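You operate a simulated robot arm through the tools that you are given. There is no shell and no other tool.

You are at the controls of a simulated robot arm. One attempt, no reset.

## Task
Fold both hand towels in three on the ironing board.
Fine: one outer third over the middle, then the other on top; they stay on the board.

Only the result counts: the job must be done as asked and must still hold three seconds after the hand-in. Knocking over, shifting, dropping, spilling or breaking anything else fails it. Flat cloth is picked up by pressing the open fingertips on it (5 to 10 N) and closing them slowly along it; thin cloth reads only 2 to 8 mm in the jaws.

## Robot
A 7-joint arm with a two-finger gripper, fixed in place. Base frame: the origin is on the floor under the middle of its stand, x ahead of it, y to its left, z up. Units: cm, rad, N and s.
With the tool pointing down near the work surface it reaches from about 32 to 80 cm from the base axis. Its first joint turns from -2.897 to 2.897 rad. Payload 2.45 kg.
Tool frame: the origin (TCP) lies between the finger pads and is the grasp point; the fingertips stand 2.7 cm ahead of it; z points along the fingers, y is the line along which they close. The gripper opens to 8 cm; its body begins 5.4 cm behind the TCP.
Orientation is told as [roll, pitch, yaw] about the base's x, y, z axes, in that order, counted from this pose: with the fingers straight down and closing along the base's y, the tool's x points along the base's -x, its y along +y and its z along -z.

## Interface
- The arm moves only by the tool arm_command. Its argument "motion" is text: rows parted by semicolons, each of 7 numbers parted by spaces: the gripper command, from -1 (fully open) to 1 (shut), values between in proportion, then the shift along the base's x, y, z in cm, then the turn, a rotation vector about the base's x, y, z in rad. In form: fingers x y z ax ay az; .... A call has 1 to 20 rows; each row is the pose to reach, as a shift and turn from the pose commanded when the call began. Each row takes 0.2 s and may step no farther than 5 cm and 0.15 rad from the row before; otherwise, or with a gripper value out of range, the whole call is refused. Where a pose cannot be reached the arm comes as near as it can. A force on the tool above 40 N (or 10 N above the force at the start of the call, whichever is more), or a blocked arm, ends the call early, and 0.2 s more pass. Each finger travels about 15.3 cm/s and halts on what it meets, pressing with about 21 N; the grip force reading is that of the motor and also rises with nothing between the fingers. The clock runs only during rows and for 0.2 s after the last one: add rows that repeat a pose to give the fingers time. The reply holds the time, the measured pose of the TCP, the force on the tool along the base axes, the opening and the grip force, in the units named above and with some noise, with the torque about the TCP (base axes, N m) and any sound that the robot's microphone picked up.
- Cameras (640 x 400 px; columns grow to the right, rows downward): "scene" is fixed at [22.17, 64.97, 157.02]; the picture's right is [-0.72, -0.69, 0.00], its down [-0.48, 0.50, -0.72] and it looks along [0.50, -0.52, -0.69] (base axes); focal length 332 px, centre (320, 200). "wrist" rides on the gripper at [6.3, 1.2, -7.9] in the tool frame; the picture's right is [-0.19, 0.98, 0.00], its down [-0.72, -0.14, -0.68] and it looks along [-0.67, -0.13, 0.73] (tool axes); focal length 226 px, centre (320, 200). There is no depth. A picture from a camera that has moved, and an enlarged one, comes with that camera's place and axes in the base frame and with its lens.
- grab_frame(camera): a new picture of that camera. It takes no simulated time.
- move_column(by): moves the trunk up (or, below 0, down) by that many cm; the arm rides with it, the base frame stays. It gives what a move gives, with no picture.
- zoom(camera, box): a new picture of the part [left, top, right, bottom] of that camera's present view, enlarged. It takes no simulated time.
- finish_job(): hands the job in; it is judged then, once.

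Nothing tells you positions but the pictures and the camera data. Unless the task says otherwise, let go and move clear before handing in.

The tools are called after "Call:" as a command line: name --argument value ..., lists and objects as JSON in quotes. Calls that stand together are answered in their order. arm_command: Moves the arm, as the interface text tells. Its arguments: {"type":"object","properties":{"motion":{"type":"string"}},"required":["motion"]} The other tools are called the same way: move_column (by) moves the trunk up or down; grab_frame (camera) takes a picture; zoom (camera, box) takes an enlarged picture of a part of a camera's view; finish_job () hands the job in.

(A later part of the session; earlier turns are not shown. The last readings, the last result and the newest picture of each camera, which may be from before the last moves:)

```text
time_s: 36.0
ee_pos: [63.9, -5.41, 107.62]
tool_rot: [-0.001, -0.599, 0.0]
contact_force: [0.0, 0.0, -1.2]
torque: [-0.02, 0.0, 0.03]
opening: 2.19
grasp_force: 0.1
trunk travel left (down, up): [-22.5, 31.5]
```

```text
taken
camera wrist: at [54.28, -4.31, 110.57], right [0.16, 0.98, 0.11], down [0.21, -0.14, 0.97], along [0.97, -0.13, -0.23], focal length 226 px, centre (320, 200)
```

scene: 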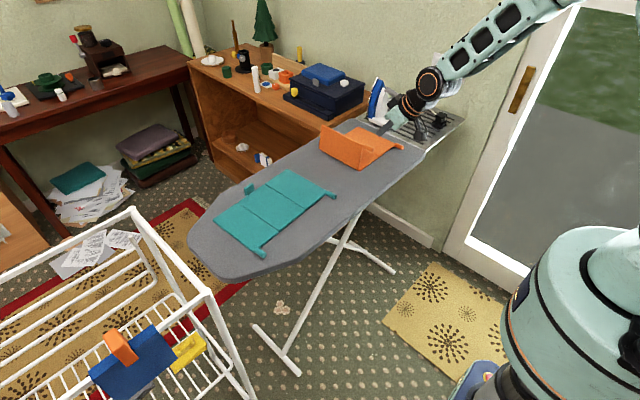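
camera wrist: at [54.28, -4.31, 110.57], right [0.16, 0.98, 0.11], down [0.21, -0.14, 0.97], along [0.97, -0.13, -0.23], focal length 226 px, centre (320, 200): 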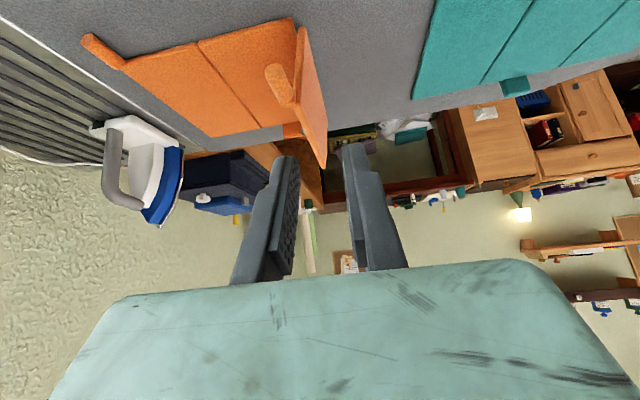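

The panel stands, leaning inward. I'll close the fingers, come down on its outer (+y) side and check before pushing.

Call:
arm_command --motion "1 2 2.5 0 0 0 0; 1 5 4.5 0 0 0 0; 1 8 5.2 0 0 0 0; 1 10.5 5.2 -2 0 0 0; 1 10.5 5.2 -5.5 0 0 0; 1 10.5 5.2 -9 0 0 0; 1 10.5 5.2 -12 0 0 0; 1 10.5 5.2 -13 0 0 0; 1 10.5 5.2 -13 0 0 0"

Call:
zoom --camera "scene" --box '[280, 90, 440, 190]'

Call:
grab_frame --camera "wrist"

```text
time_s: 38.0
ee_pos: [74.49, -0.08, 94.44]
tool_rot: [-0.001, -0.599, 0.0]
contact_force: [0.2, -0.4, 0.7]
torque: [0.02, 0.02, 0.01]
opening: 0.0
grasp_force: 21.2
trunk travel left (down, up): [-22.5, 31.5]
```

```text
4.00 times, centred on (360, 140) of scene
camera zoom: at [22.17, 64.97, 157.02], right [-0.72, -0.69, 0.0], down [-0.48, 0.5, -0.72], along [0.5, -0.52, -0.69], focal length 1329 px, centre (160, 440)
```

zoom: 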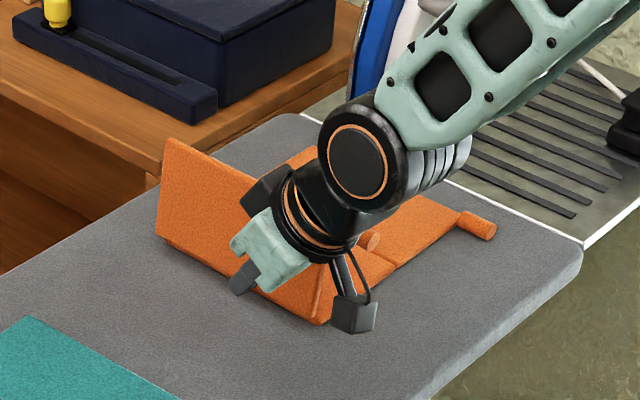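

```text
taken
camera wrist: at [64.89, 1.03, 97.39], right [0.16, 0.98, 0.11], down [0.21, -0.14, 0.97], along [0.97, -0.13, -0.23], focal length 226 px, centre (320, 200)
```

wrist: 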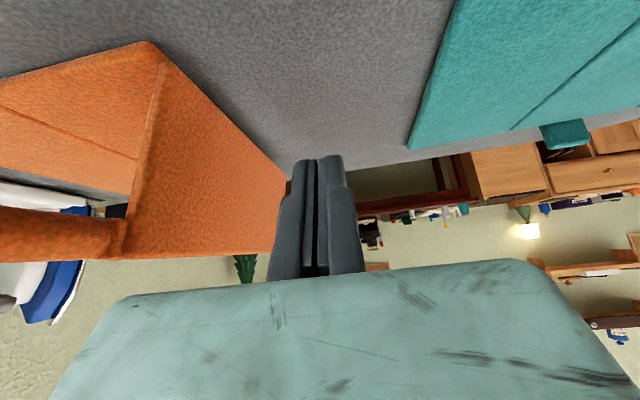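

Call:
arm_command --motion "1 0 -1.2 0 0 0 0; 1 0 -2.4 0.2 0 0 0; 1 0 -3.6 0.4 0 0 0; 1 0 -4.8 0.4 0 0 0; 1 0 -6 0.4 0 0 0; 1 0 -7 0.4 0 0 0; 1 0 -8 0.4 0 0 0; 1 0 -8 0.4 0 0 0"

Call:
zoom --camera "scene" --box '[280, 90, 440, 190]'

Call:
grab_frame --camera "wrist"

```text
time_s: 39.8
ee_pos: [74.59, -8.15, 95.03]
tool_rot: [0.0, -0.6, 0.0]
contact_force: [-0.1, -0.3, 0.1]
torque: [0.03, -0.01, 0.0]
opening: 0.0
grasp_force: 21.0
trunk travel left (down, up): [-22.5, 31.5]
```

```text
4.00 times, centred on (360, 140) of scene
camera zoom: at [22.17, 64.97, 157.02], right [-0.72, -0.69, 0.0], down [-0.48, 0.5, -0.72], along [0.5, -0.52, -0.69], focal length 1329 px, centre (160, 440)
```

zoom: 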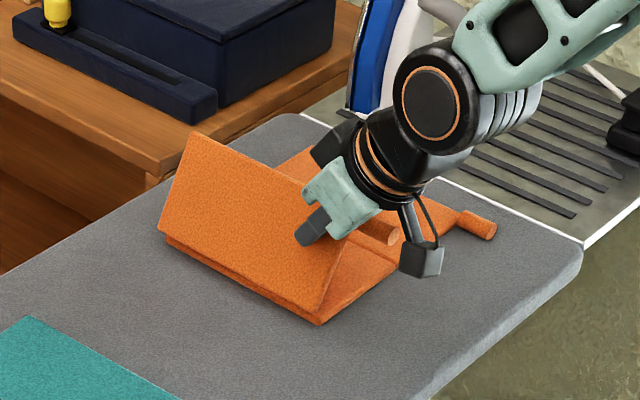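

```text
taken
camera wrist: at [64.86, -7.0, 97.97], right [0.16, 0.98, 0.11], down [0.21, -0.14, 0.97], along [0.96, -0.13, -0.23], focal length 226 px, centre (320, 200)
```

wrist: 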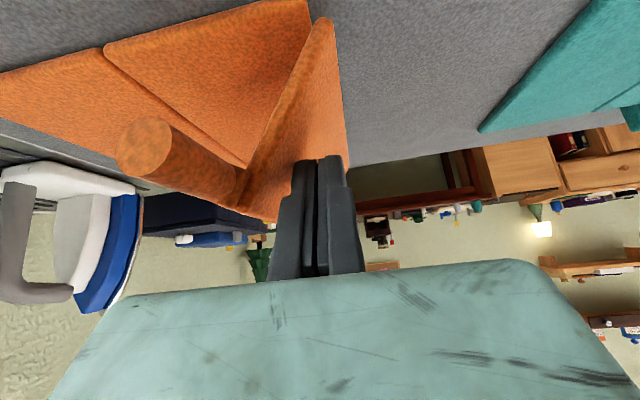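

Pushing works; the panel is at about 115°. I'll keep going over and down.

Call:
arm_command --motion "1 0 -1 0 0 0 0; 1 0 -2 -0.3 0 0 0; 1 0 -3 -0.8 0 0 0; 1 0 -4 -1.5 0 0 0; 1 0 -5 -2.3 0 0 0; 1 0 -5.5 -3.1 0 0 0; 1 0 -5.5 -3.1 0 0 0"

Call:
zoom --camera "scene" --box '[280, 90, 440, 190]'

Call:
grab_frame --camera "wrist"

```text
time_s: 41.4
ee_pos: [74.54, -13.85, 91.89]
tool_rot: [-0.002, -0.6, 0.0]
contact_force: [-0.6, 0.3, 0.0]
torque: [0.0, 0.02, 0.01]
opening: 0.01
grasp_force: 20.5
trunk travel left (down, up): [-22.5, 31.5]
```

```text
4.00 times, centred on (360, 140) of scene
camera zoom: at [22.17, 64.97, 157.02], right [-0.72, -0.69, 0.0], down [-0.48, 0.5, -0.72], along [0.5, -0.52, -0.69], focal length 1329 px, centre (160, 440)
```

zoom: 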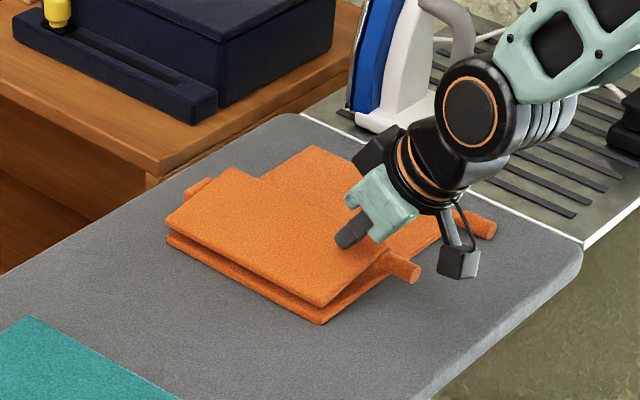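

```text
taken
camera wrist: at [64.8, -12.62, 94.79], right [0.16, 0.98, 0.11], down [0.21, -0.14, 0.97], along [0.96, -0.13, -0.23], focal length 226 px, centre (320, 200)
```

wrist: 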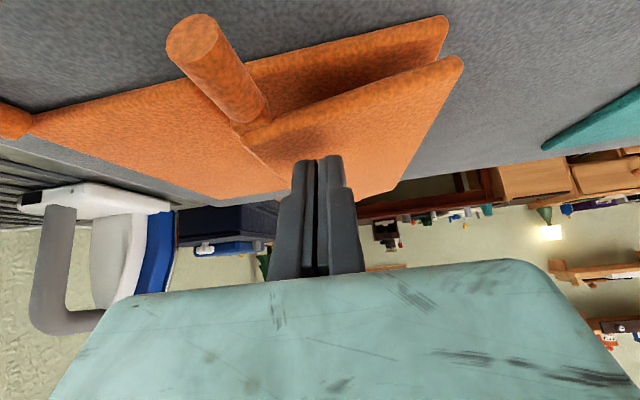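

Nearly flat. I'll press it down gently.

Call:
arm_command --motion "1 0 0 -0.5 0 0 0; 1 0 0 -1.0 0 0 0; 1 0 0 -1.4 0 0 0; 1 0 0 -1.7 0 0 0; 1 0 0 -1.7 0 0 0"

Call:
zoom --camera "scene" --box '[280, 90, 440, 190]'

```text
time_s: 42.6
ee_pos: [74.57, -13.62, 90.45]
tool_rot: [-0.003, -0.604, 0.001]
contact_force: [-5.5, 1.1, 16.9]
torque: [0.03, 0.06, -0.01]
opening: 0.6
grasp_force: 20.9
trunk travel left (down, up): [-22.5, 31.5]
```

```text
4.00 times, centred on (360, 140) of scene
camera zoom: at [22.17, 64.97, 157.02], right [-0.72, -0.69, 0.0], down [-0.48, 0.5, -0.72], along [0.5, -0.52, -0.69], focal length 1329 px, centre (160, 440)
```

zoom: 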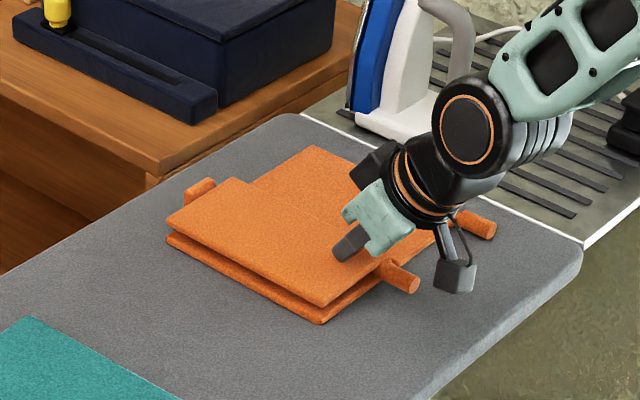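

The fold is down. The jaws read 0.6 cm, so some cloth may be caught between the tips. I'll lift just a little and check.

Call:
arm_command --motion "1 0 0 0.7 0 0 0; 1 0 0 0.9 0 0 0; 1 0 0 0.9 0 0 0"

Call:
zoom --camera "wrist" --box '[140, 0, 500, 225]'

```text
time_s: 43.4
ee_pos: [74.6, -13.76, 91.05]
tool_rot: [0.0, -0.596, 0.0]
contact_force: [0.3, -0.1, 0.8]
torque: [0.0, 0.05, -0.03]
opening: 0.0
grasp_force: 20.6
trunk travel left (down, up): [-22.5, 31.5]
```

```text
1.78 times, centred on (320, 112) of wrist
camera zoom: at [64.88, -12.6, 94.02], right [0.16, 0.98, 0.11], down [0.21, -0.14, 0.97], along [0.96, -0.13, -0.23], focal length 402 px, centre (320, 356)
```

zoom: 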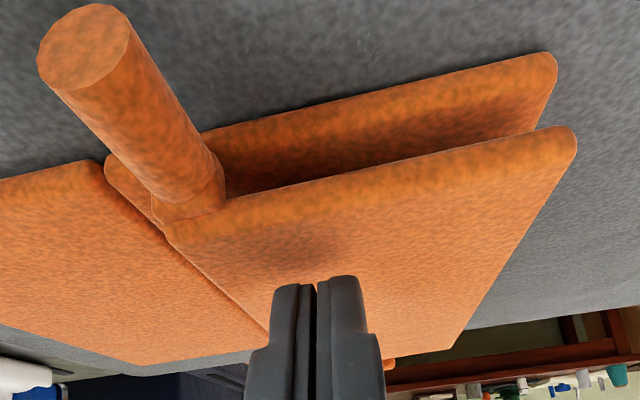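

The cloth is free and the first orange third lies flat on the middle. Next is the other orange third, with its tab near y≈-28. I'll move above it keeping well to the near side of the iron.

Call:
arm_command --motion "1 0 0 2.5 0 0 0; 1 -1 0 5.5 0 0 0; 1 -2.5 -2 8 0 0 0; 0.6 -4.3 -5 8 0 0 0; 0.2 -4.3 -8 8 0 0 0; 0.2 -4.3 -11 8 0 0 0; 0.2 -4.3 -13.5 8 0 0 0; 0.2 -4.3 -14.5 6 0 0 0; 0.2 -4.3 -14.5 5 0 0 0; 0.2 -4.3 -14.5 5 0 0 0"

Call:
grab_frame --camera "wrist"

Call:
zoom --camera "scene" --box '[300, 70, 460, 170]'

```text
time_s: 45.6
ee_pos: [70.63, -27.93, 96.06]
tool_rot: [0.001, -0.601, 0.0]
contact_force: [-0.3, 0.5, 0.3]
torque: [0.0, -0.02, -0.02]
opening: 3.21
grasp_force: 0.0
trunk travel left (down, up): [-22.5, 31.5]
```

```text
taken
camera wrist: at [60.87, -26.94, 99.04], right [0.16, 0.98, 0.11], down [0.21, -0.14, 0.97], along [0.96, -0.13, -0.23], focal length 226 px, centre (320, 200)
```

wrist: 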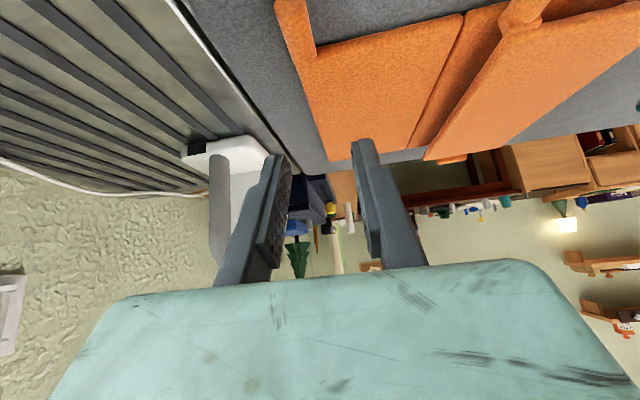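

```text
4.00 times, centred on (380, 120) of scene
camera zoom: at [22.17, 64.97, 157.02], right [-0.72, -0.69, 0.0], down [-0.48, 0.5, -0.72], along [0.5, -0.52, -0.69], focal length 1329 px, centre (80, 520)
```

zoom: 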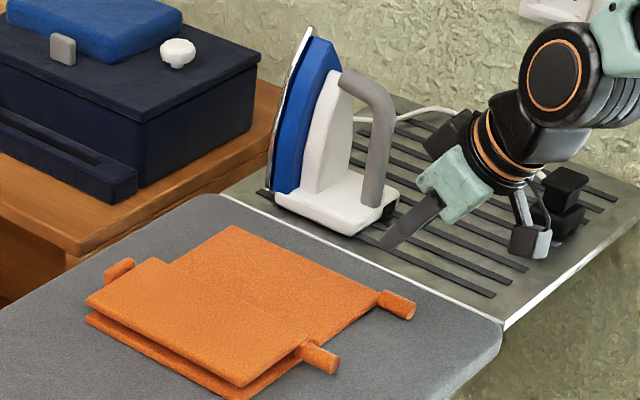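

Call:
arm_command --motion "0.2 0 0 -1.5 0 0 0; 0.2 0 0 -3 0 0 0; 0.2 0 0 -4.5 0 0 0; 0.2 0 0 -5 0 0 0; 0.2 0 0 -5 0 0 0; 0.2 0 0 -5 0 0 0"

Call:
grab_frame --camera "wrist"

Call:
zoom --camera "scene" --box '[340, 100, 440, 162]'

```text
time_s: 47.0
ee_pos: [70.34, -28.08, 91.14]
tool_rot: [-0.002, -0.599, -0.001]
contact_force: [0.0, 1.2, 0.8]
torque: [-0.01, -0.02, 0.01]
opening: 3.21
grasp_force: 0.0
trunk travel left (down, up): [-22.5, 31.5]
```

```text
taken
camera wrist: at [60.72, -27.03, 94.07], right [0.16, 0.98, 0.11], down [0.21, -0.14, 0.97], along [0.96, -0.13, -0.23], focal length 226 px, centre (320, 200)
```

wrist: 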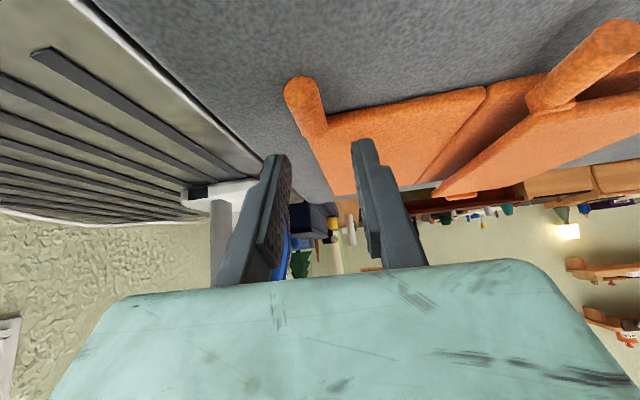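

```text
6.40 times, centred on (390, 131) of scene
camera zoom: at [22.17, 64.97, 157.02], right [-0.72, -0.69, 0.0], down [-0.48, 0.5, -0.72], along [0.5, -0.52, -0.69], focal length 2127 px, centre (-128, 642)
```

zoom: 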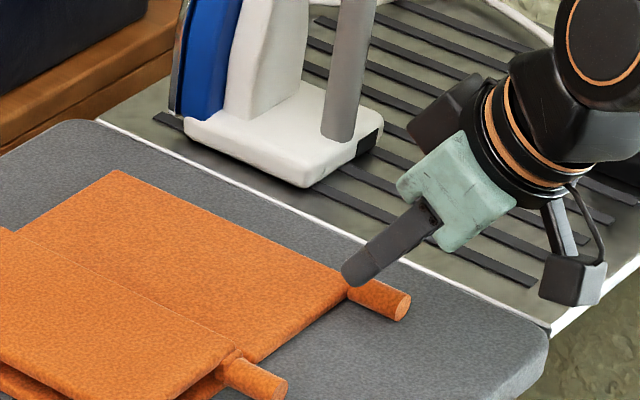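

Call:
arm_command --motion "0.2 -0.08 -0.28 -0.6 0 0 0; 0.2 -0.15 -0.28 -1.3 0 0 0; 0.2 -0.15 -0.28 -1.9 0 0 0; 0.2 -0.15 -0.28 -2.3 0 0 0; 0.2 -0.15 -0.28 -2.3 0 0 0"

Call:
zoom --camera "wrist" --box '[190, 60, 450, 222]'

```text
time_s: 48.2
ee_pos: [70.18, -28.48, 88.8]
tool_rot: [0.001, -0.6, -0.001]
contact_force: [-1.1, -0.1, 0.1]
torque: [-0.01, 0.01, 0.01]
opening: 3.2
grasp_force: 0.2
trunk travel left (down, up): [-22.5, 31.5]
```

```text
2.46 times, centred on (320, 141) of wrist
camera zoom: at [60.48, -27.3, 91.72], right [0.16, 0.98, 0.11], down [0.21, -0.14, 0.97], along [0.96, -0.13, -0.23], focal length 556 px, centre (320, 345)
```

zoom: 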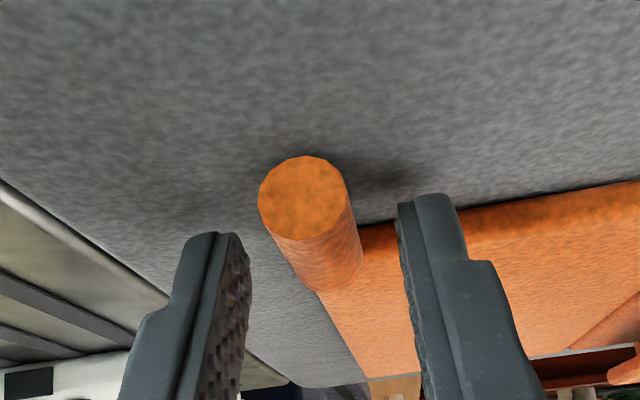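

The tab is centred between the fingers. Closing slowly.

Call:
arm_command --motion "0.3 0 0 0 0 0 0; 0.4 0 0 0 0 0 0; 0.5 0 0 0 0 0 0; 0.55 0 0 0 0 0 0; 0.6 0 0 0 0 0 0; 0.65 0 0 0 0 0 0; 0.8 0 0 0 0 0 0; 1 0 0 0 0 0 0; 1 0 0 0 0 0 0"

Call:
zoom --camera "wrist" --box '[190, 60, 450, 222]'

Call:
zoom --camera "scene" --box '[340, 100, 440, 162]'

```text
time_s: 50.2
ee_pos: [70.08, -28.41, 88.79]
tool_rot: [0.0, -0.597, -0.001]
contact_force: [-0.5, 0.9, -0.5]
torque: [0.01, 0.01, 0.0]
opening: 1.57
grasp_force: 20.4
trunk travel left (down, up): [-22.5, 31.5]
```

```text
2.46 times, centred on (320, 141) of wrist
camera zoom: at [60.49, -27.3, 91.73], right [0.16, 0.98, 0.11], down [0.21, -0.14, 0.97], along [0.96, -0.13, -0.23], focal length 556 px, centre (320, 345)
```

zoom: 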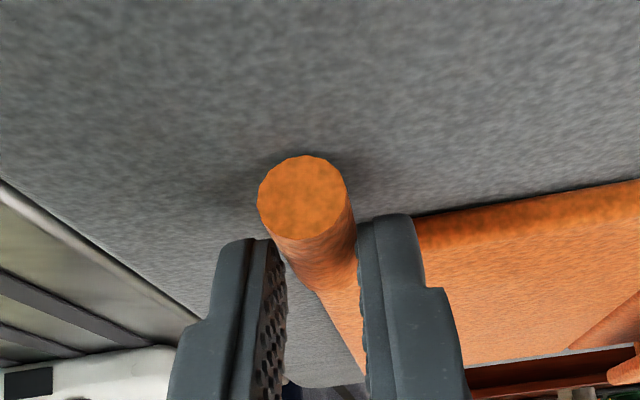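

```text
6.40 times, centred on (390, 131) of scene
camera zoom: at [22.17, 64.97, 157.02], right [-0.72, -0.69, 0.0], down [-0.48, 0.5, -0.72], along [0.5, -0.52, -0.69], focal length 2127 px, centre (-128, 642)
```

zoom: 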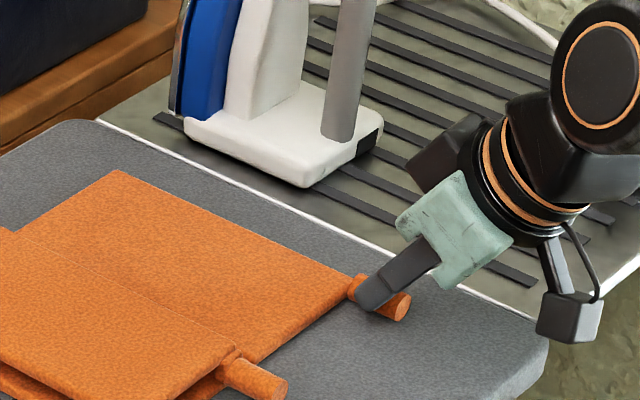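

Gripped at 1.57 cm. I'll swing this third up toward +y, first to about 0.5 rad to check the forces.

Call:
arm_command --motion "1 0 0.227 0.929 -0.1 0 0; 1 0 0.545 1.832 -0.2 0 0; 1 0 0.952 2.697 -0.3 0 0; 1 0 1.443 3.518 -0.4 0 0; 1 0 2.014 4.286 -0.5 0 0; 1 0 2.014 4.286 -0.5 0 0"

Call:
zoom --camera "scene" --box '[280, 80, 440, 180]'

Call:
grab_frame --camera "wrist"

```text
time_s: 51.6
ee_pos: [70.17, -26.4, 93.02]
tool_rot: [-0.587, -0.518, 0.317]
contact_force: [-1.0, -0.9, 0.2]
torque: [0.0, -0.17, -0.15]
opening: 1.55
grasp_force: 21.0
trunk travel left (down, up): [-22.5, 31.5]
```

```text
4.00 times, centred on (360, 130) of scene
camera zoom: at [22.17, 64.97, 157.02], right [-0.72, -0.69, 0.0], down [-0.48, 0.5, -0.72], along [0.5, -0.52, -0.69], focal length 1329 px, centre (160, 480)
```

zoom: 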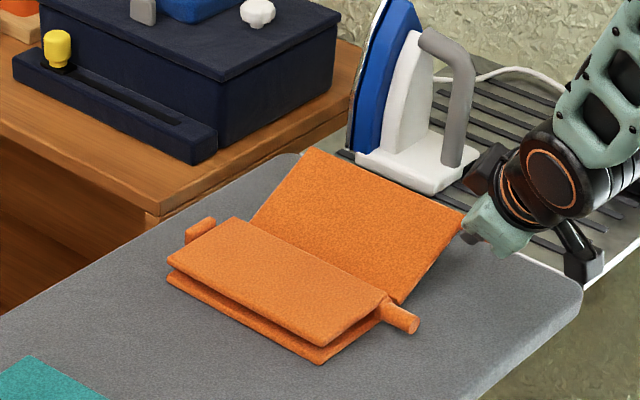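

```text
taken
camera wrist: at [60.39, -24.01, 95.01], right [0.16, 0.91, -0.38], down [0.21, 0.34, 0.92], along [0.96, -0.23, -0.14], focal length 226 px, centre (320, 200)
```

wrist: 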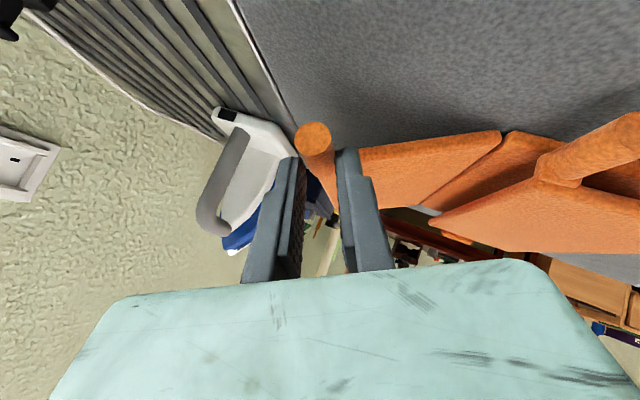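

Forces are small, so the path fits. Continuing to 1.0 rad.

Call:
arm_command --motion "1 0 0.644 0.707 -0.1 0 0; 1 0 1.357 1.346 -0.2 0 0; 1 0 2.128 1.912 -0.3 0 0; 1 0 2.953 2.396 -0.4 0 0; 1 0 3.822 2.797 -0.5 0 0; 1 0 3.822 2.797 -0.5 0 0"

Call:
zoom --camera "scene" --box '[280, 80, 440, 180]'

Call:
grab_frame --camera "wrist"

```text
time_s: 53.0
ee_pos: [70.18, -22.77, 95.78]
tool_rot: [-1.086, -0.309, 0.522]
contact_force: [0.0, -1.1, -0.1]
torque: [-0.04, 0.01, -0.04]
opening: 1.55
grasp_force: 20.9
trunk travel left (down, up): [-22.5, 31.5]
```

```text
4.00 times, centred on (360, 130) of scene
camera zoom: at [22.17, 64.97, 157.02], right [-0.72, -0.69, 0.0], down [-0.48, 0.5, -0.72], along [0.5, -0.52, -0.69], focal length 1329 px, centre (160, 480)
```

zoom: 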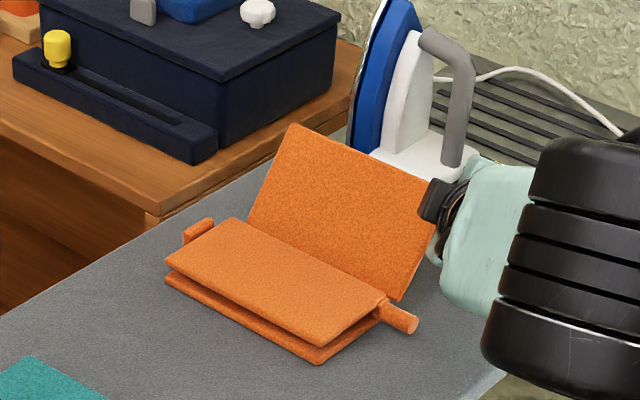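

```text
taken
camera wrist: at [60.52, -19.61, 96.38], right [0.16, 0.62, -0.77], down [0.21, 0.74, 0.64], along [0.96, -0.26, -0.01], focal length 226 px, centre (320, 200)
```

wrist: 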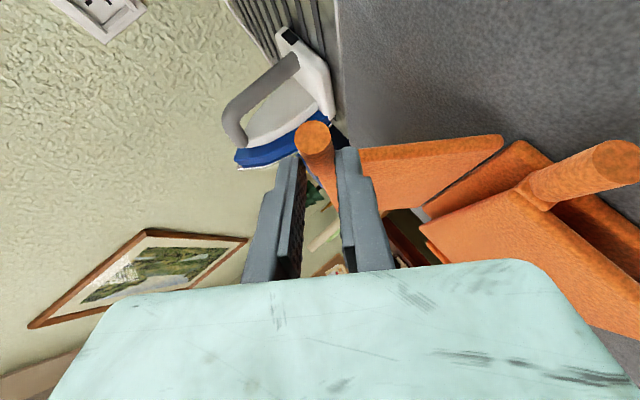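

Call:
arm_command --motion "1 0 0.904 0.31 -0.1 0 0; 1 0 1.835 0.53 -0.2 0 0; 1 0 2.784 0.656 -0.3 0 0; 1 0 3.74 0.686 -0.4 0 0; 1 0 3.74 0.686 -0.4 0 0"

Call:
grab_frame --camera "scene"

Call:
grab_frame --camera "wrist"

```text
time_s: 54.2
ee_pos: [70.07, -19.01, 96.72]
tool_rot: [-1.432, -0.097, 0.593]
contact_force: [0.4, -1.8, 7.2]
torque: [-0.2, -0.01, -0.08]
opening: 1.55
grasp_force: 20.8
trunk travel left (down, up): [-22.5, 31.5]
```

```text
taken
```

scene: 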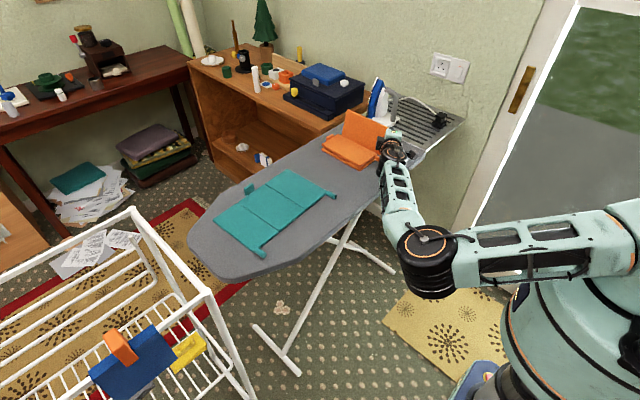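

```text
taken
camera wrist: at [60.33, -15.91, 95.95], right [0.16, 0.27, -0.95], down [0.21, 0.93, 0.3], along [0.96, -0.25, 0.09], focal length 226 px, centre (320, 200)
```

wrist: 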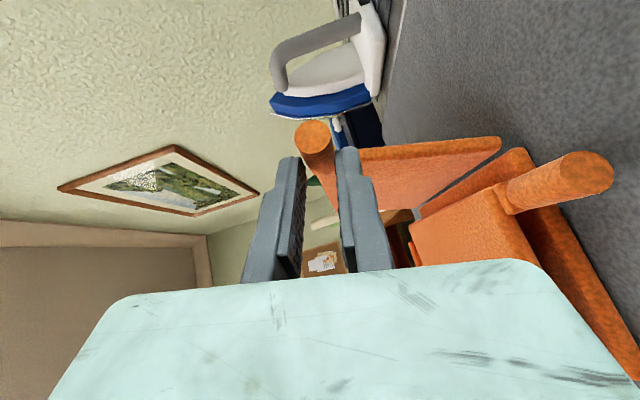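

The panel is about upright and the arm is clear. I'll carry it just past vertical.

Call:
arm_command --motion "1 0 0.955 0.085 -0.1 0 0; 1 0 1.897 0.02 -0.2 0 0; 1 0 2.82 -0.18 -0.3 0 0; 1 0 3.05 -0.24 -0.33 0 0; 1 0 3.05 -0.24 -0.33 0 0"

Call:
zoom --camera "scene" --box '[280, 80, 440, 180]'

Call:
grab_frame --camera "scene"

Call:
grab_frame --camera "wrist"

```text
time_s: 55.4
ee_pos: [70.28, -15.87, 96.43]
tool_rot: [-1.702, 0.089, 0.596]
contact_force: [0.1, 2.3, 5.3]
torque: [-0.06, -0.02, 0.07]
opening: 1.56
grasp_force: 20.6
trunk travel left (down, up): [-22.5, 31.5]
```

```text
4.00 times, centred on (360, 130) of scene
camera zoom: at [22.17, 64.97, 157.02], right [-0.72, -0.69, 0.0], down [-0.48, 0.5, -0.72], along [0.5, -0.52, -0.69], focal length 1329 px, centre (160, 480)
```

zoom: 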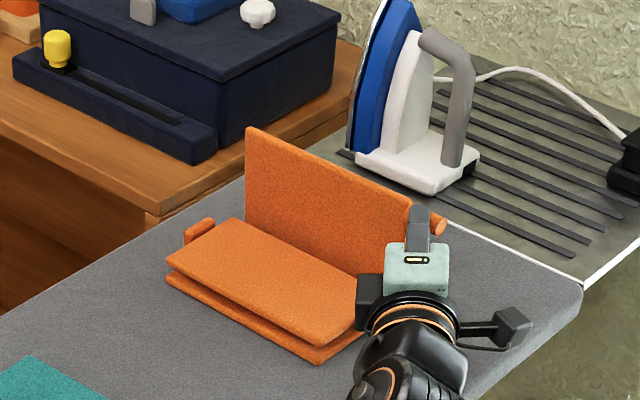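

```text
taken
```

scene: 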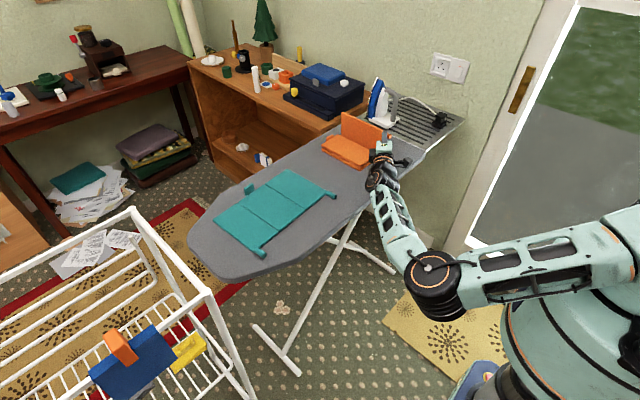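

```text
taken
camera wrist: at [60.46, -13.31, 94.63], right [0.16, -0.05, -0.99], down [0.21, 0.98, -0.01], along [0.97, -0.2, 0.17], focal length 226 px, centre (320, 200)
```

wrist: 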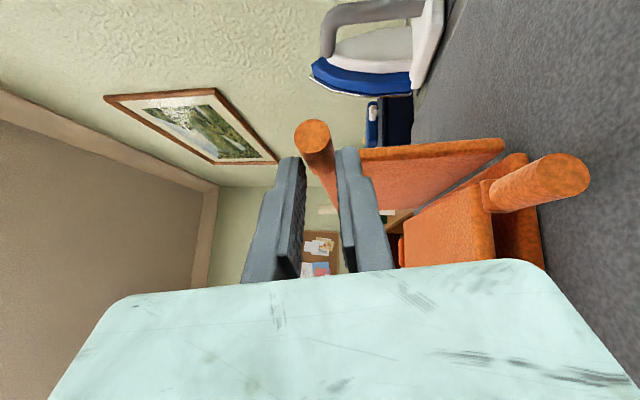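

Call:
arm_command --motion "0.55 0 0 0 0 0 0; 0.5 0 0 0 0 0 0; 0.45 0 0 0 0 0 0; 0.45 0 0 0 0 0 0"

Call:
zoom --camera "scene" --box '[280, 80, 440, 180]'

Call:
grab_frame --camera "wrist"

```text
time_s: 56.4
ee_pos: [70.1, -16.05, 96.34]
tool_rot: [-1.702, 0.091, 0.593]
contact_force: [-0.9, -0.2, -0.5]
torque: [0.0, 0.03, 0.01]
opening: 2.23
grasp_force: 0.0
trunk travel left (down, up): [-22.5, 31.5]
```

```text
4.00 times, centred on (360, 130) of scene
camera zoom: at [22.17, 64.97, 157.02], right [-0.72, -0.69, 0.0], down [-0.48, 0.5, -0.72], along [0.5, -0.52, -0.69], focal length 1329 px, centre (160, 480)
```

zoom: 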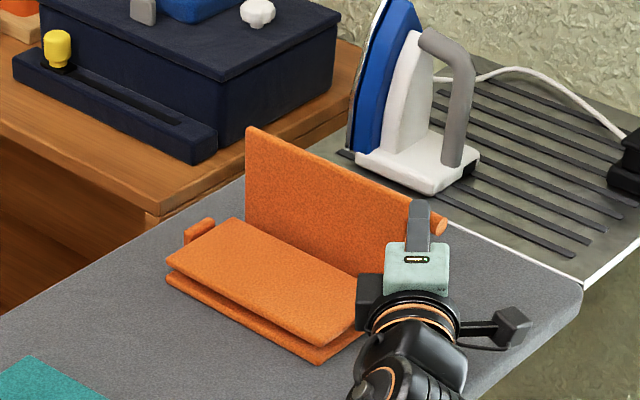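

```text
taken
camera wrist: at [60.48, -13.35, 94.64], right [0.16, -0.05, -0.99], down [0.21, 0.98, -0.01], along [0.97, -0.2, 0.17], focal length 226 px, centre (320, 200)
```

wrist: 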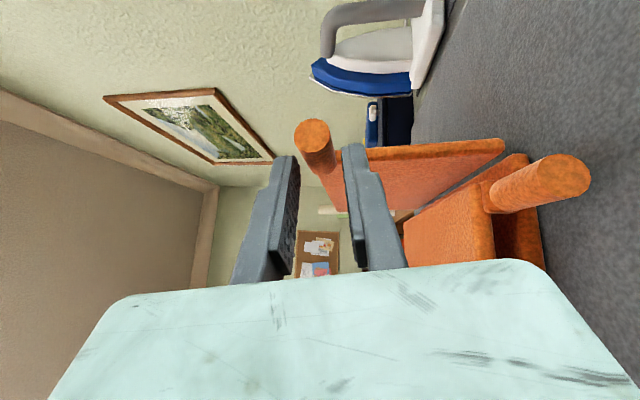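

The panel holds. I'll slide off the tab, rise, and turn the tool back.

Call:
arm_command --motion "0.45 -1.5 0 0 0 0 0; 0.45 -3 0 0 0 0 0; 0.45 -4.5 0 0 0 0 0; 0.45 -6 0 0 0 0 0; 0.45 -6 0 2.5 0 0 0; 0.45 -6 0 5 0.1 0 0; 0.45 -6 0 8 0.25 0 0; 0.45 -6 -0.5 10.5 0.4 0 0; 0.45 -6 -1 12 0.55 0 0; 0.45 -6 -1.5 12 0.7 0 0; 0.45 -6 -2 12 0.85 0 0; 0.45 -6 -2.5 12 1.0 0 0; 0.45 -6 -3 12 1.15 0 0; 0.45 -6 -3.5 12 1.3 0 0; 0.45 -6 -4 12 1.45 0 0; 0.45 -6 -4.5 12 1.6 0 0; 0.45 -6 -5 12 1.73 0 0; 0.45 -6 -5 12 1.73 0 0"

Call:
grab_frame --camera "scene"

Call:
grab_frame --camera "wrist"

```text
time_s: 60.2
ee_pos: [64.26, -20.32, 108.49]
tool_rot: [0.0, -0.598, 0.005]
contact_force: [0.7, 1.3, -0.1]
torque: [-0.08, 0.0, -0.08]
opening: 2.2
grasp_force: 0.0
trunk travel left (down, up): [-22.5, 31.5]
```

```text
taken
```

scene: 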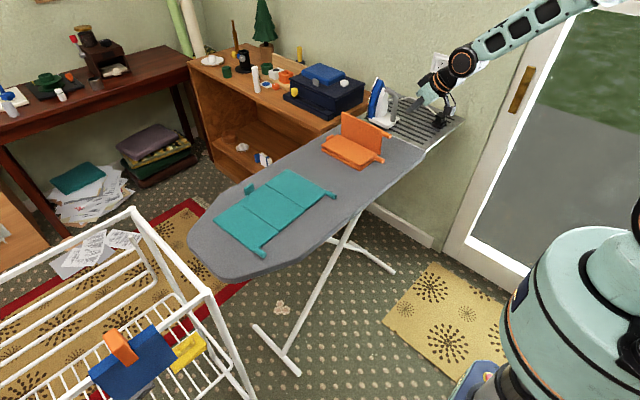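

```text
taken
camera wrist: at [54.52, -19.25, 111.39], right [0.16, 0.98, 0.11], down [0.21, -0.14, 0.97], along [0.97, -0.13, -0.23], focal length 226 px, centre (320, 200)
```

wrist: 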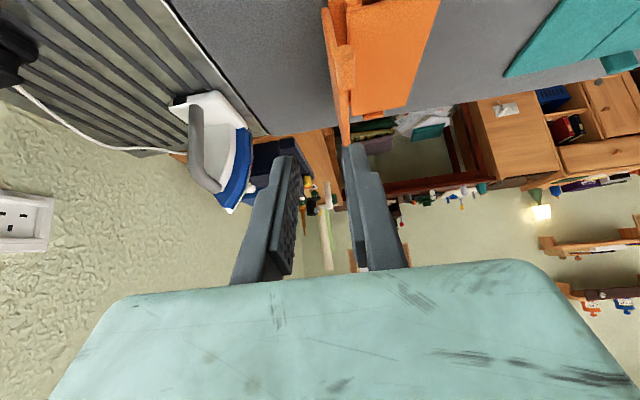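

The panel stands leaning inward. I'll close the fingers and come down on its outer (-y) side, well clear of the iron.

Call:
arm_command --motion "1 2 -1.5 0 0 0 0; 1 5 -3 0 0 0 0; 1 8 -4.2 0 0 0 0; 1 10 -4.2 -2 0 0 0; 1 10 -4.2 -5.5 0 0 0; 1 10 -4.2 -9 0 0 0; 1 10 -4.2 -12 0 0 0; 1 10 -4.2 -13.3 0 0 0; 1 10 -4.2 -13.3 0 0 0"

Call:
zoom --camera "scene" --box '[280, 80, 440, 180]'

Call:
grab_frame --camera "wrist"

```text
time_s: 62.2
ee_pos: [73.9, -25.18, 95.09]
tool_rot: [0.0, -0.6, -0.002]
contact_force: [-0.7, 0.0, 0.2]
torque: [-0.03, -0.04, -0.01]
opening: 0.0
grasp_force: 21.4
trunk travel left (down, up): [-22.5, 31.5]
```

```text
4.00 times, centred on (360, 130) of scene
camera zoom: at [22.17, 64.97, 157.02], right [-0.72, -0.69, 0.0], down [-0.48, 0.5, -0.72], along [0.5, -0.52, -0.69], focal length 1329 px, centre (160, 480)
```

zoom: 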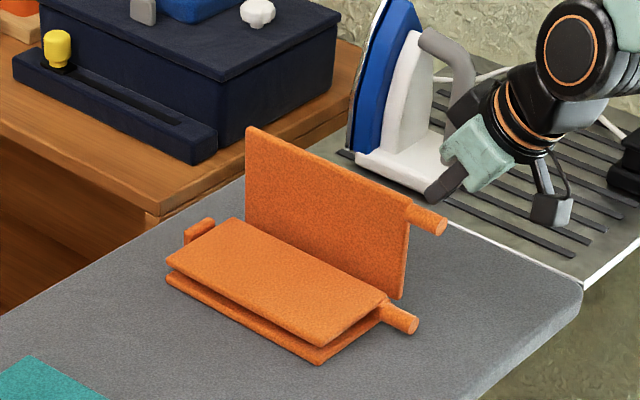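

```text
taken
camera wrist: at [64.31, -24.13, 98.05], right [0.16, 0.98, 0.11], down [0.21, -0.14, 0.97], along [0.97, -0.13, -0.23], focal length 226 px, centre (320, 200)
```

wrist: 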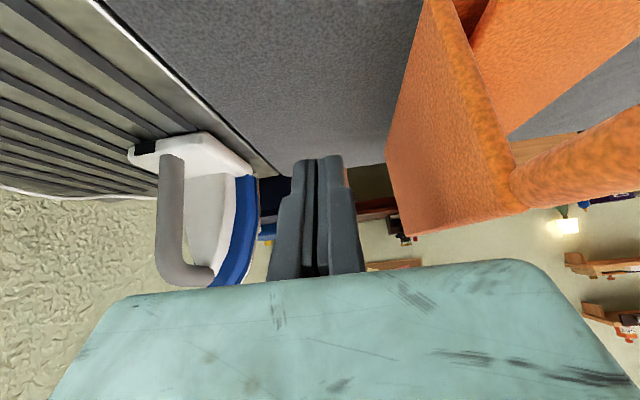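

Call:
arm_command --motion "1 0 1.2 0.2 0 0 0; 1 0 2.4 0.4 0 0 0; 1 0 3.6 0.5 0 0 0; 1 0 4.8 0.5 0 0 0; 1 0 6 0.5 0 0 0; 1 0 7 0.5 0 0 0; 1 0 8 0.4 0 0 0; 1 0 8 0.4 0 0 0"

Call:
zoom --camera "scene" --box '[280, 80, 440, 180]'

Call:
grab_frame --camera "wrist"

```text
time_s: 64.0
ee_pos: [74.19, -16.94, 95.38]
tool_rot: [0.001, -0.602, 0.0]
contact_force: [0.6, 0.0, -0.7]
torque: [-0.02, 0.0, 0.0]
opening: 0.0
grasp_force: 20.4
trunk travel left (down, up): [-22.5, 31.5]
```

```text
4.00 times, centred on (360, 130) of scene
camera zoom: at [22.17, 64.97, 157.02], right [-0.72, -0.69, 0.0], down [-0.48, 0.5, -0.72], along [0.5, -0.52, -0.69], focal length 1329 px, centre (160, 480)
```

zoom: 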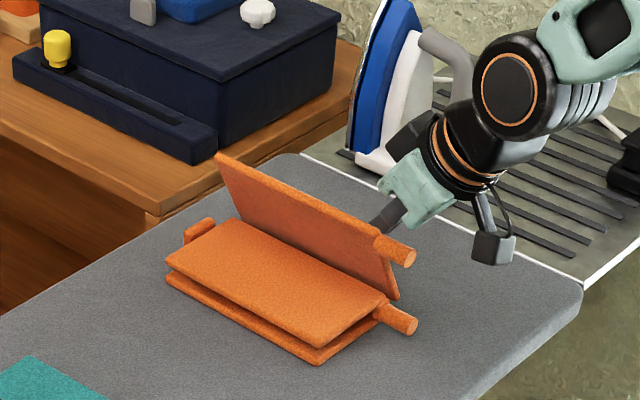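

```text
taken
camera wrist: at [64.46, -15.91, 98.35], right [0.16, 0.98, 0.11], down [0.21, -0.14, 0.97], along [0.96, -0.13, -0.23], focal length 226 px, centre (320, 200)
```

wrist: 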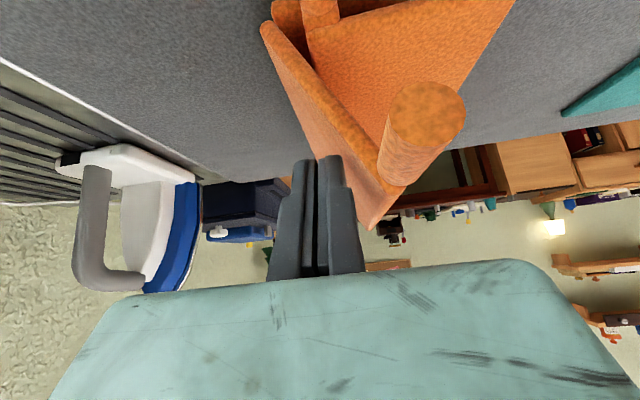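

Call:
arm_command --motion "1 0 1 -0.1 0 0 0; 1 0 2 -0.4 0 0 0; 1 0 3 -0.9 0 0 0; 1 0 4 -1.5 0 0 0; 1 0 5 -2.1 0 0 0; 1 0 5.5 -2.5 0 0 0; 1 0 5.5 -2.5 0 0 0"

Call:
zoom --camera "scene" --box '[280, 80, 440, 180]'

Call:
grab_frame --camera "wrist"

```text
time_s: 65.0
ee_pos: [74.43, -13.93, 94.79]
tool_rot: [-0.011, -0.617, -0.001]
contact_force: [-3.3, -5.9, 12.9]
torque: [0.07, 0.04, 0.0]
opening: 0.0
grasp_force: 20.9
trunk travel left (down, up): [-22.5, 31.5]
stopped in row 5: the force on the tool passed its limit at 44 N (the readings are from after the stop); the commanded pose is now the measured one
```

```text
4.00 times, centred on (360, 130) of scene
camera zoom: at [22.17, 64.97, 157.02], right [-0.72, -0.69, 0.0], down [-0.48, 0.5, -0.72], along [0.5, -0.52, -0.69], focal length 1329 px, centre (160, 480)
```

zoom: 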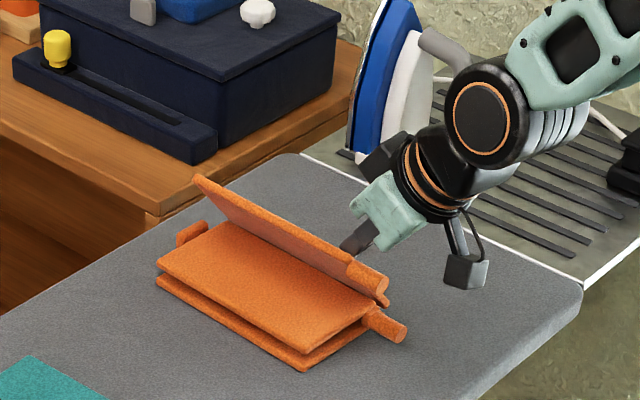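

```text
taken
camera wrist: at [64.7, -12.71, 97.67], right [0.16, 0.98, 0.1], down [0.19, -0.13, 0.97], along [0.97, -0.14, -0.21], focal length 226 px, centre (320, 200)
```

wrist: 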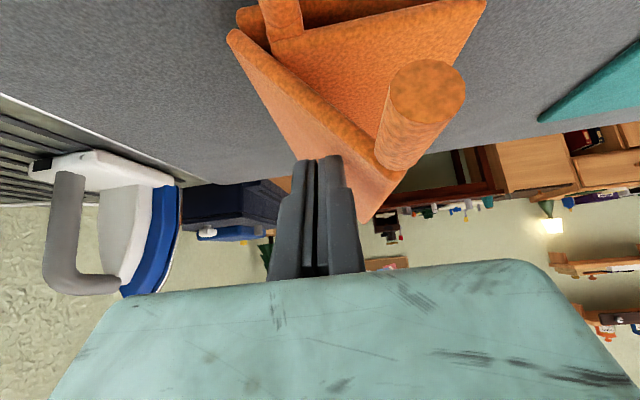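

The tool met resistance and stopped at 44 N; the panel is at about 125° and seems blocked. I'll look closely before doing anything else.

Call:
zoom --camera "scene" --box '[310, 115, 390, 175]'

Call:
zoom --camera "wrist" --box '[180, 0, 520, 220]'

```text
6.67 times, centred on (350, 145) of scene
camera zoom: at [22.17, 64.97, 157.02], right [-0.72, -0.69, 0.0], down [-0.48, 0.5, -0.72], along [0.5, -0.52, -0.69], focal length 2215 px, centre (120, 567)
```

zoom: 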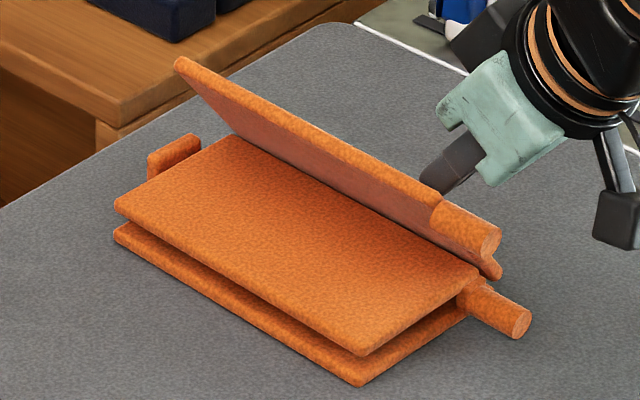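

```text
1.82 times, centred on (350, 110) of wrist
camera zoom: at [64.7, -12.71, 97.67], right [0.16, 0.98, 0.1], down [0.19, -0.13, 0.97], along [0.97, -0.14, -0.21], focal length 411 px, centre (266, 364)
```

zoom: 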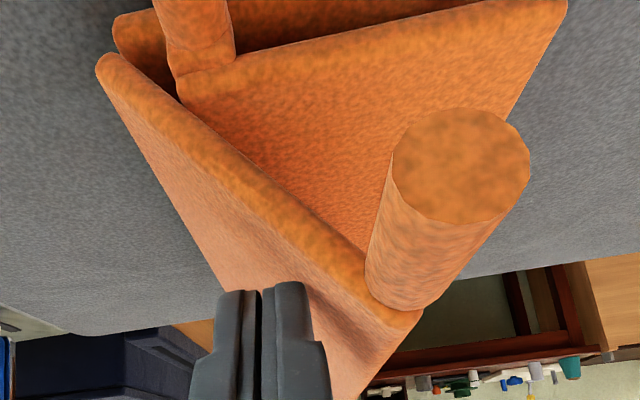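

Panel 1's outer edge sits a little too high and panel 3 is catching on it. I'll back the fingers off, then press panel 1's tab (in front, at y≈-16) down so its edge lies flat on the middle.

Call:
arm_command --motion "1 0 -1.0 0.5 0 0 0; 1 0 -2.5 1.5 0 0 0; 1 0 -4 3.5 0 0 0; 1 -2 -5 6 0 0 0; 1 -4 -5 8 0 0 0; 1 -4 -5 8 0 0 0"

Call:
zoom --camera "scene" --box '[310, 115, 390, 175]'

Call:
grab_frame --camera "wrist"

```text
time_s: 66.4
ee_pos: [70.66, -18.86, 102.52]
tool_rot: [-0.006, -0.613, -0.001]
contact_force: [0.7, 0.3, -1.3]
torque: [0.01, -0.03, 0.02]
opening: 0.0
grasp_force: 21.1
trunk travel left (down, up): [-22.5, 31.5]
```

```text
6.67 times, centred on (350, 145) of scene
camera zoom: at [22.17, 64.97, 157.02], right [-0.72, -0.69, 0.0], down [-0.48, 0.5, -0.72], along [0.5, -0.52, -0.69], focal length 2215 px, centre (120, 567)
```

zoom: 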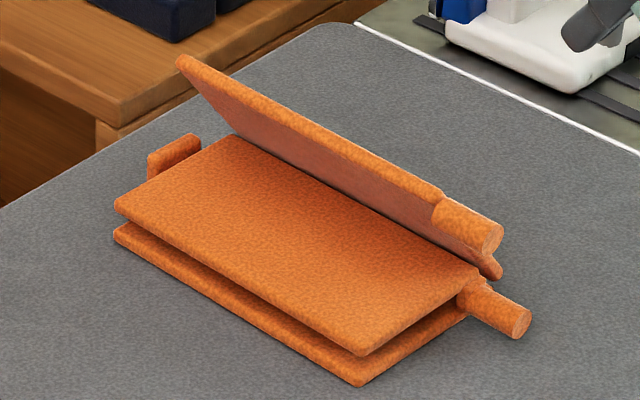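

```text
taken
camera wrist: at [60.89, -17.68, 105.4], right [0.16, 0.98, 0.1], down [0.2, -0.14, 0.97], along [0.97, -0.14, -0.21], focal length 226 px, centre (320, 200)
```

wrist: 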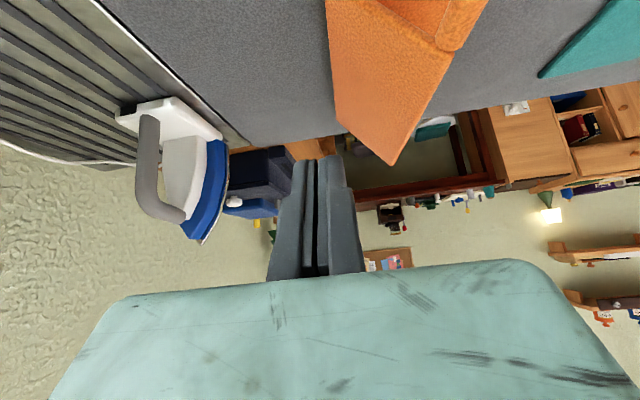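

I'll take a side view of the layers with the wrist camera from in front of the towel before pressing.

Call:
arm_command --motion "1 -3 1 0 0 0 0; 1 -6 3 0 0 0 0; 1 -9 5 -1 0 0 0; 1 -9.5 6.5 -4 0 0 0; 1 -9.5 7 -8 0 0 0; 1 -9.5 7 -11 0 0 0; 1 -9.5 7 -12 0 0 0; 1 -9.5 7 -12 0 0 0"

Call:
grab_frame --camera "wrist"

Call:
zoom --camera "wrist" --box '[180, 20, 460, 195]'

```text
time_s: 68.2
ee_pos: [61.09, -11.71, 90.84]
tool_rot: [-0.009, -0.612, 0.0]
contact_force: [-0.5, 0.4, -0.2]
torque: [-0.02, 0.02, 0.02]
opening: 0.02
grasp_force: 21.1
trunk travel left (down, up): [-22.5, 31.5]
```

```text
taken
camera wrist: at [51.3, -10.43, 93.63], right [0.16, 0.98, 0.1], down [0.2, -0.14, 0.97], along [0.97, -0.14, -0.21], focal length 226 px, centre (320, 200)
```

wrist: 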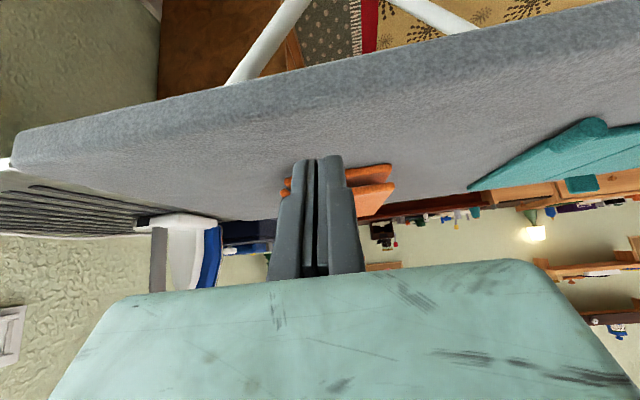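

```text
2.29 times, centred on (320, 108) of wrist
camera zoom: at [51.3, -10.43, 93.63], right [0.16, 0.98, 0.1], down [0.2, -0.14, 0.97], along [0.97, -0.14, -0.21], focal length 517 px, centre (320, 411)
```

zoom: 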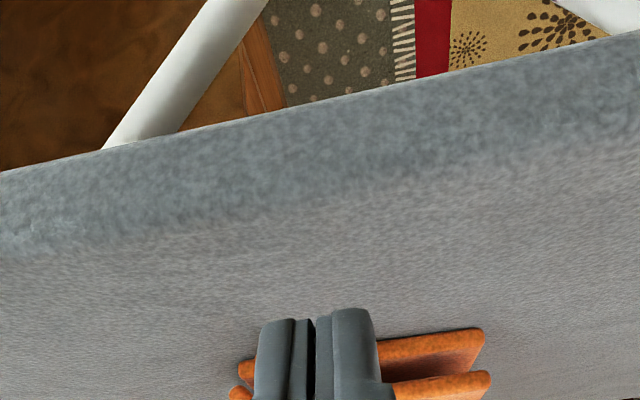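

Call:
arm_command --motion "1 1 2.5 0 0 0 0; 1 2 5 0 0 0 0; 1 3 7.5 0 0 0 0; 1 4 9 0 0 0 0; 1 4 9 0 0 0 0"

Call:
zoom --camera "wrist" --box '[60, 60, 340, 235]'

```text
time_s: 69.4
ee_pos: [64.82, -2.68, 90.54]
tool_rot: [-0.009, -0.61, 0.0]
contact_force: [1.5, -0.8, -0.9]
torque: [-0.02, 0.02, -0.03]
opening: 0.0
grasp_force: 21.3
trunk travel left (down, up): [-22.5, 31.5]
```

```text
2.29 times, centred on (200, 148) of wrist
camera zoom: at [55.26, -1.48, 93.46], right [0.16, 0.98, 0.1], down [0.2, -0.14, 0.97], along [0.97, -0.14, -0.21], focal length 517 px, centre (594, 320)
```

zoom: 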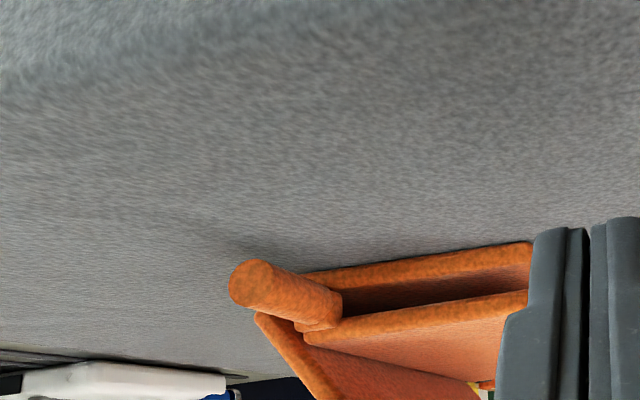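

Call:
zoom --camera "wrist" --box '[150, 150, 290, 238]'

Call:
zoom --camera "scene" --box '[320, 110, 380, 155]'

Call:
zoom --camera "scene" --box '[340, 130, 400, 170]'

```text
4.55 times, centred on (220, 194) of wrist
camera zoom: at [55.26, -1.48, 93.46], right [0.16, 0.98, 0.1], down [0.2, -0.14, 0.97], along [0.97, -0.14, -0.21], focal length 1028 px, centre (774, 227)
```

zoom: 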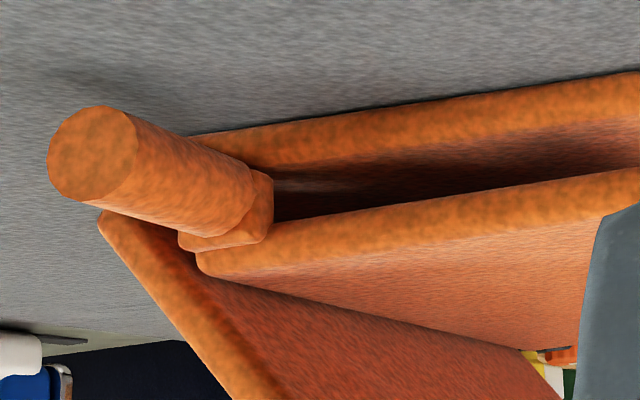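

```text
8.89 times, centred on (350, 132) of scene
camera zoom: at [22.17, 64.97, 157.02], right [-0.72, -0.69, 0.0], down [-0.48, 0.5, -0.72], along [0.5, -0.52, -0.69], focal length 2954 px, centre (53, 800)
```

zoom: 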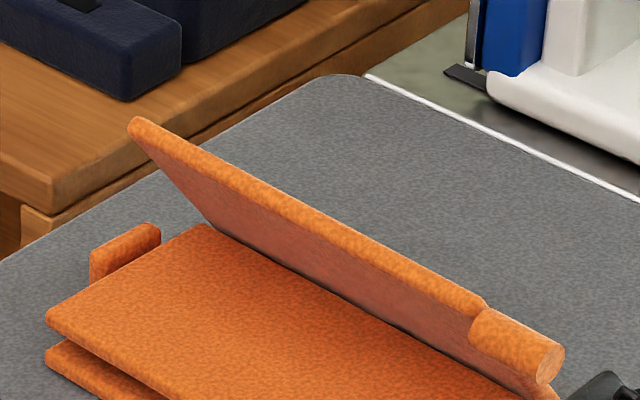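

```text
10.00 times, centred on (370, 150) of scene
camera zoom: at [22.17, 64.97, 157.02], right [-0.72, -0.69, 0.0], down [-0.48, 0.5, -0.72], along [0.5, -0.52, -0.69], focal length 3323 px, centre (-180, 700)
```

zoom: 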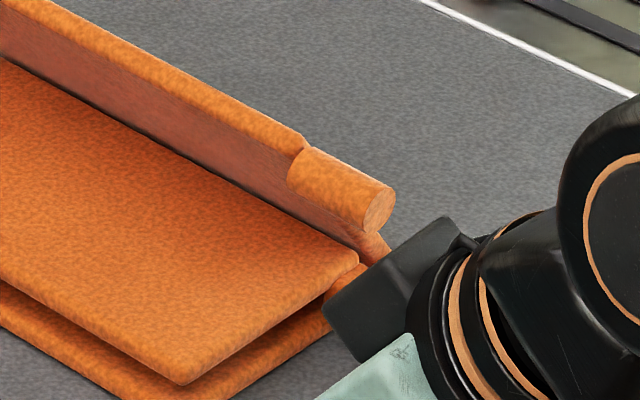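

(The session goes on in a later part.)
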